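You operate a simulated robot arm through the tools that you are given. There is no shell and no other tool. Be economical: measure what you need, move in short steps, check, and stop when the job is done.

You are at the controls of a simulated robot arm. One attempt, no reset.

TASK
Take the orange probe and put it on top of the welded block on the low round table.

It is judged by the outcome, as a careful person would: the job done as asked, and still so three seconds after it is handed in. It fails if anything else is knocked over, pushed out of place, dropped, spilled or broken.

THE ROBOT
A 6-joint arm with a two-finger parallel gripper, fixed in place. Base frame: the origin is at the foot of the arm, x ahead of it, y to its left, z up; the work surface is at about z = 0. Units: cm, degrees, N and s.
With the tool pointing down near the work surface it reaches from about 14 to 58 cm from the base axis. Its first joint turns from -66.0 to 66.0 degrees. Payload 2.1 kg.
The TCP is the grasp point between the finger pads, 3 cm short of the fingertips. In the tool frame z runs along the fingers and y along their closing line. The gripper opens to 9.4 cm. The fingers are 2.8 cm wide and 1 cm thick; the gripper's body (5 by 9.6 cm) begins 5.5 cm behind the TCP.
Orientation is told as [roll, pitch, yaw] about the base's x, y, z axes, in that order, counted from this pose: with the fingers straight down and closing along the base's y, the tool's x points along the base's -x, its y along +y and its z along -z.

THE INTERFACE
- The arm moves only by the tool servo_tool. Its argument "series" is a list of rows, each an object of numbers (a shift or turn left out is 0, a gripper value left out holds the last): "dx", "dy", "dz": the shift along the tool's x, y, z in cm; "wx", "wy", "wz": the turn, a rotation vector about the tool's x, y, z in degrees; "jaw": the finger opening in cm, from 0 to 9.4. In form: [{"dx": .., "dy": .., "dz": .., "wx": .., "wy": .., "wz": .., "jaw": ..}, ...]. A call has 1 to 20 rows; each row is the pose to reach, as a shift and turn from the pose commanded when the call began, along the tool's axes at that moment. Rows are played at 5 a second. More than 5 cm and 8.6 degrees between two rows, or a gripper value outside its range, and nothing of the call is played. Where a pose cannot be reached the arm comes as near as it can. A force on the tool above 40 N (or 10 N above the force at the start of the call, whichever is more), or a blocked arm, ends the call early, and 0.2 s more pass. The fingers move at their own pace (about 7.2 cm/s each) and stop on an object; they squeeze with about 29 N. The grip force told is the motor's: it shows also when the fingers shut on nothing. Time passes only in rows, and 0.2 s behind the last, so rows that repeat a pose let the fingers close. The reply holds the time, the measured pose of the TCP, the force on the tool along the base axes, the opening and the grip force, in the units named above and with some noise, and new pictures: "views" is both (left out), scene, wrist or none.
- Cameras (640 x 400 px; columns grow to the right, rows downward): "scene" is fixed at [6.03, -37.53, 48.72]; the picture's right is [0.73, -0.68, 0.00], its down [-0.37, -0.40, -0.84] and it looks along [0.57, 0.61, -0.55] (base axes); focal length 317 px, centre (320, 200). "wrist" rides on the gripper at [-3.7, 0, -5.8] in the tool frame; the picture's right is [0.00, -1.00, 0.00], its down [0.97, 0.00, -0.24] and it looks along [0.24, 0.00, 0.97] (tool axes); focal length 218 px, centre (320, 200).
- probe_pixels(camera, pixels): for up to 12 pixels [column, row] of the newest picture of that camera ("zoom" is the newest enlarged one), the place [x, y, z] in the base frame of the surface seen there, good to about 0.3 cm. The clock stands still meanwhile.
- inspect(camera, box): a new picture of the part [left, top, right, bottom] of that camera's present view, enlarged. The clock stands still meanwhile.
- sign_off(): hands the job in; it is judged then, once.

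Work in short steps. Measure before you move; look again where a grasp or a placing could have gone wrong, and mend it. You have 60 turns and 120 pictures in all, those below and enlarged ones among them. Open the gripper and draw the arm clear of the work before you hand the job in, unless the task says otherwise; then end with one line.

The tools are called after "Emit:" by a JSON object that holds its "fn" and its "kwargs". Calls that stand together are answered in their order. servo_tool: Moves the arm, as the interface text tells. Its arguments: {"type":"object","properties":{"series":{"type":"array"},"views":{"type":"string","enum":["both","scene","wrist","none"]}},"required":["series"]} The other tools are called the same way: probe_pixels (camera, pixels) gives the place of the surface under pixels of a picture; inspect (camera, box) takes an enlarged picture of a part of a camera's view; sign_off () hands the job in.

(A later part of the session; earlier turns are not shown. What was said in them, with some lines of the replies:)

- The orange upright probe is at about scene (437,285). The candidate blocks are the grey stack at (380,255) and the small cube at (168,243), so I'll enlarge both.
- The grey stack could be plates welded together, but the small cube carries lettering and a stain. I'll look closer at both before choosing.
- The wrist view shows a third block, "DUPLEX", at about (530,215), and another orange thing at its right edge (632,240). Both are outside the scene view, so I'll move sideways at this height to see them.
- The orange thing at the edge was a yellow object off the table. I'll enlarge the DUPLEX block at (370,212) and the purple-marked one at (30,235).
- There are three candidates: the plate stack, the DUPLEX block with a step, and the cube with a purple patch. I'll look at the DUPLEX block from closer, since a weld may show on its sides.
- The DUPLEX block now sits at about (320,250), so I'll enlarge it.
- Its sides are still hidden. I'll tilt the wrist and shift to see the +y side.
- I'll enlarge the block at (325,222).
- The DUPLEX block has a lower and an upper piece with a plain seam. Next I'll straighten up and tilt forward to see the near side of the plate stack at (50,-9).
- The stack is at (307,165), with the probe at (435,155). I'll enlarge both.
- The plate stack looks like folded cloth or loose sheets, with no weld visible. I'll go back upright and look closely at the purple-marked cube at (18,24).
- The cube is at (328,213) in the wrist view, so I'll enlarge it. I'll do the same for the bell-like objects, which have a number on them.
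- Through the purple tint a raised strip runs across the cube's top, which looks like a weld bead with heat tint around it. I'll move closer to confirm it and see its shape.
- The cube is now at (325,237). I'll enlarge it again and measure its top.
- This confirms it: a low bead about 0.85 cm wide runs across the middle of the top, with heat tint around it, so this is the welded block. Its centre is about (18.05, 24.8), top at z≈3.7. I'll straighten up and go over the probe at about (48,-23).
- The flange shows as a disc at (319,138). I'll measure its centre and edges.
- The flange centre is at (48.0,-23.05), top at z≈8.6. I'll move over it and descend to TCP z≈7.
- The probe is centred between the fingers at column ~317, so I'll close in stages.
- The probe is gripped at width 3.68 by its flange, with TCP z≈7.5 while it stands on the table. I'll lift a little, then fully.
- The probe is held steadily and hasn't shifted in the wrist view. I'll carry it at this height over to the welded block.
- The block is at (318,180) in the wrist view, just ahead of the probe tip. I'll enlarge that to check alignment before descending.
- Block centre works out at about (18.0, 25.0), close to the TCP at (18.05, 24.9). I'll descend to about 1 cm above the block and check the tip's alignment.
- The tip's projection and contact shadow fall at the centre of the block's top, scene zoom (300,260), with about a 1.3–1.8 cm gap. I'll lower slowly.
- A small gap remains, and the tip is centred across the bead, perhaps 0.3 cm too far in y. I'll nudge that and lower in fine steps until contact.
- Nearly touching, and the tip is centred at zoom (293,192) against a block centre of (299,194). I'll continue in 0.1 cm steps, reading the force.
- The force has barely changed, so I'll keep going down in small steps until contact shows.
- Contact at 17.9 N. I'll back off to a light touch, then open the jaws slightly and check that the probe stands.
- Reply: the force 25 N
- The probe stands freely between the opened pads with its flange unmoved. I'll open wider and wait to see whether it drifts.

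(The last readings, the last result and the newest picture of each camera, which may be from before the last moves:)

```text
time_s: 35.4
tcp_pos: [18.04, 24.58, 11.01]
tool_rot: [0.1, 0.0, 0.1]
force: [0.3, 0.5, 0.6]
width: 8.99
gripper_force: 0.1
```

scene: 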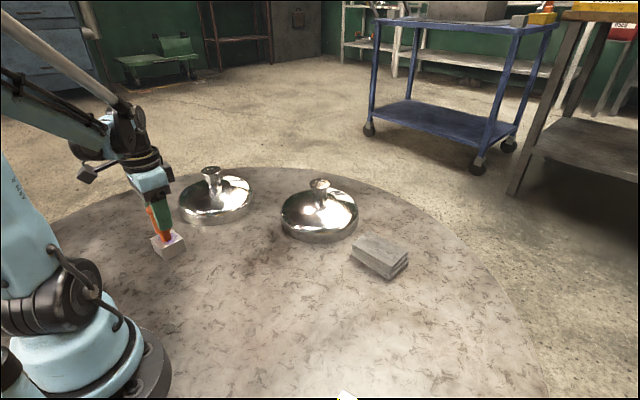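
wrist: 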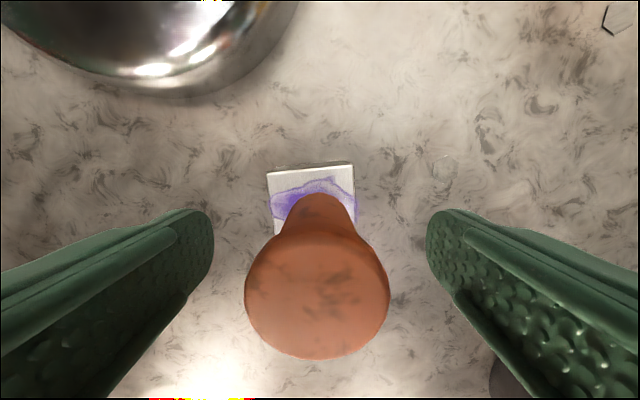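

The probe hasn't moved and both fingers are clear, so I'll go straight up and then away.

Emit:
{"fn": "servo_tool", "kwargs": {"series": [{"dz": -1.5}, {"dz": -4}, {"dz": -7}, {"dz": -11}, {"dz": -13}, {"dz": -13, "dx": -2, "dy": -4}, {"dz": -13, "dx": -4, "dy": -8}, {"dz": -13, "dx": -6, "dy": -12}, {"dz": -13, "dx": -8, "dy": -16}, {"dz": -13, "dx": -10, "dy": -20}, {"dz": -13, "dx": -10, "dy": -22}, {"dz": -13, "dx": -10, "dy": -22}], "views": "scene"}}

Emit:
{"fn": "inspect", "kwargs": {"camera": "scene", "box": [130, 190, 210, 265]}}

```text
time_s: 38.0
tcp_pos: [27.79, 2.25, 24.03]
tool_rot: [0.1, -0.1, 0.2]
force: [-0.9, -0.5, -0.4]
width: 8.97
gripper_force: 0.1
```

scene: 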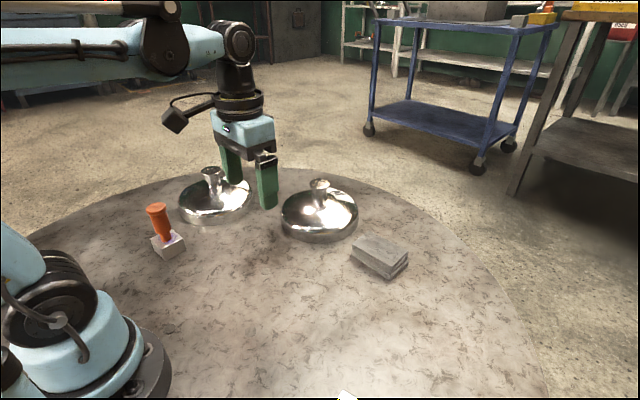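

```text
5.33 times, centred on (170, 228) of scene
```

zoom: 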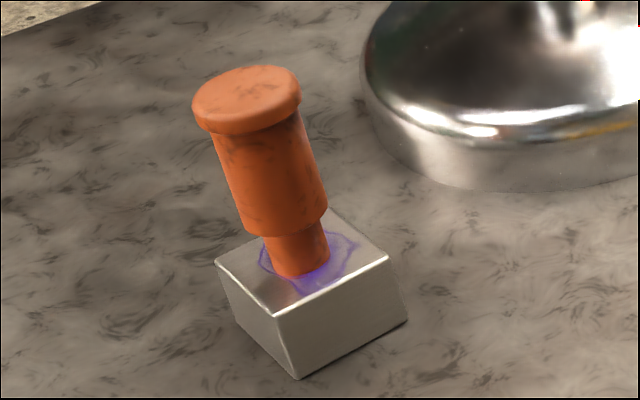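

The probe stands upright and still at the centre of the block's top. The block and everything else are where they were, and the arm is clear, so I'm handing in.

Emit:
{"fn": "sign_off", "kwargs": {}}

```text
The job is handed in.
```

The orange probe is standing upright on the welded block, which I took to be the cube with the weld bead and purple heat tint on top. The gripper is open, the arm is clear, and nothing else was moved.
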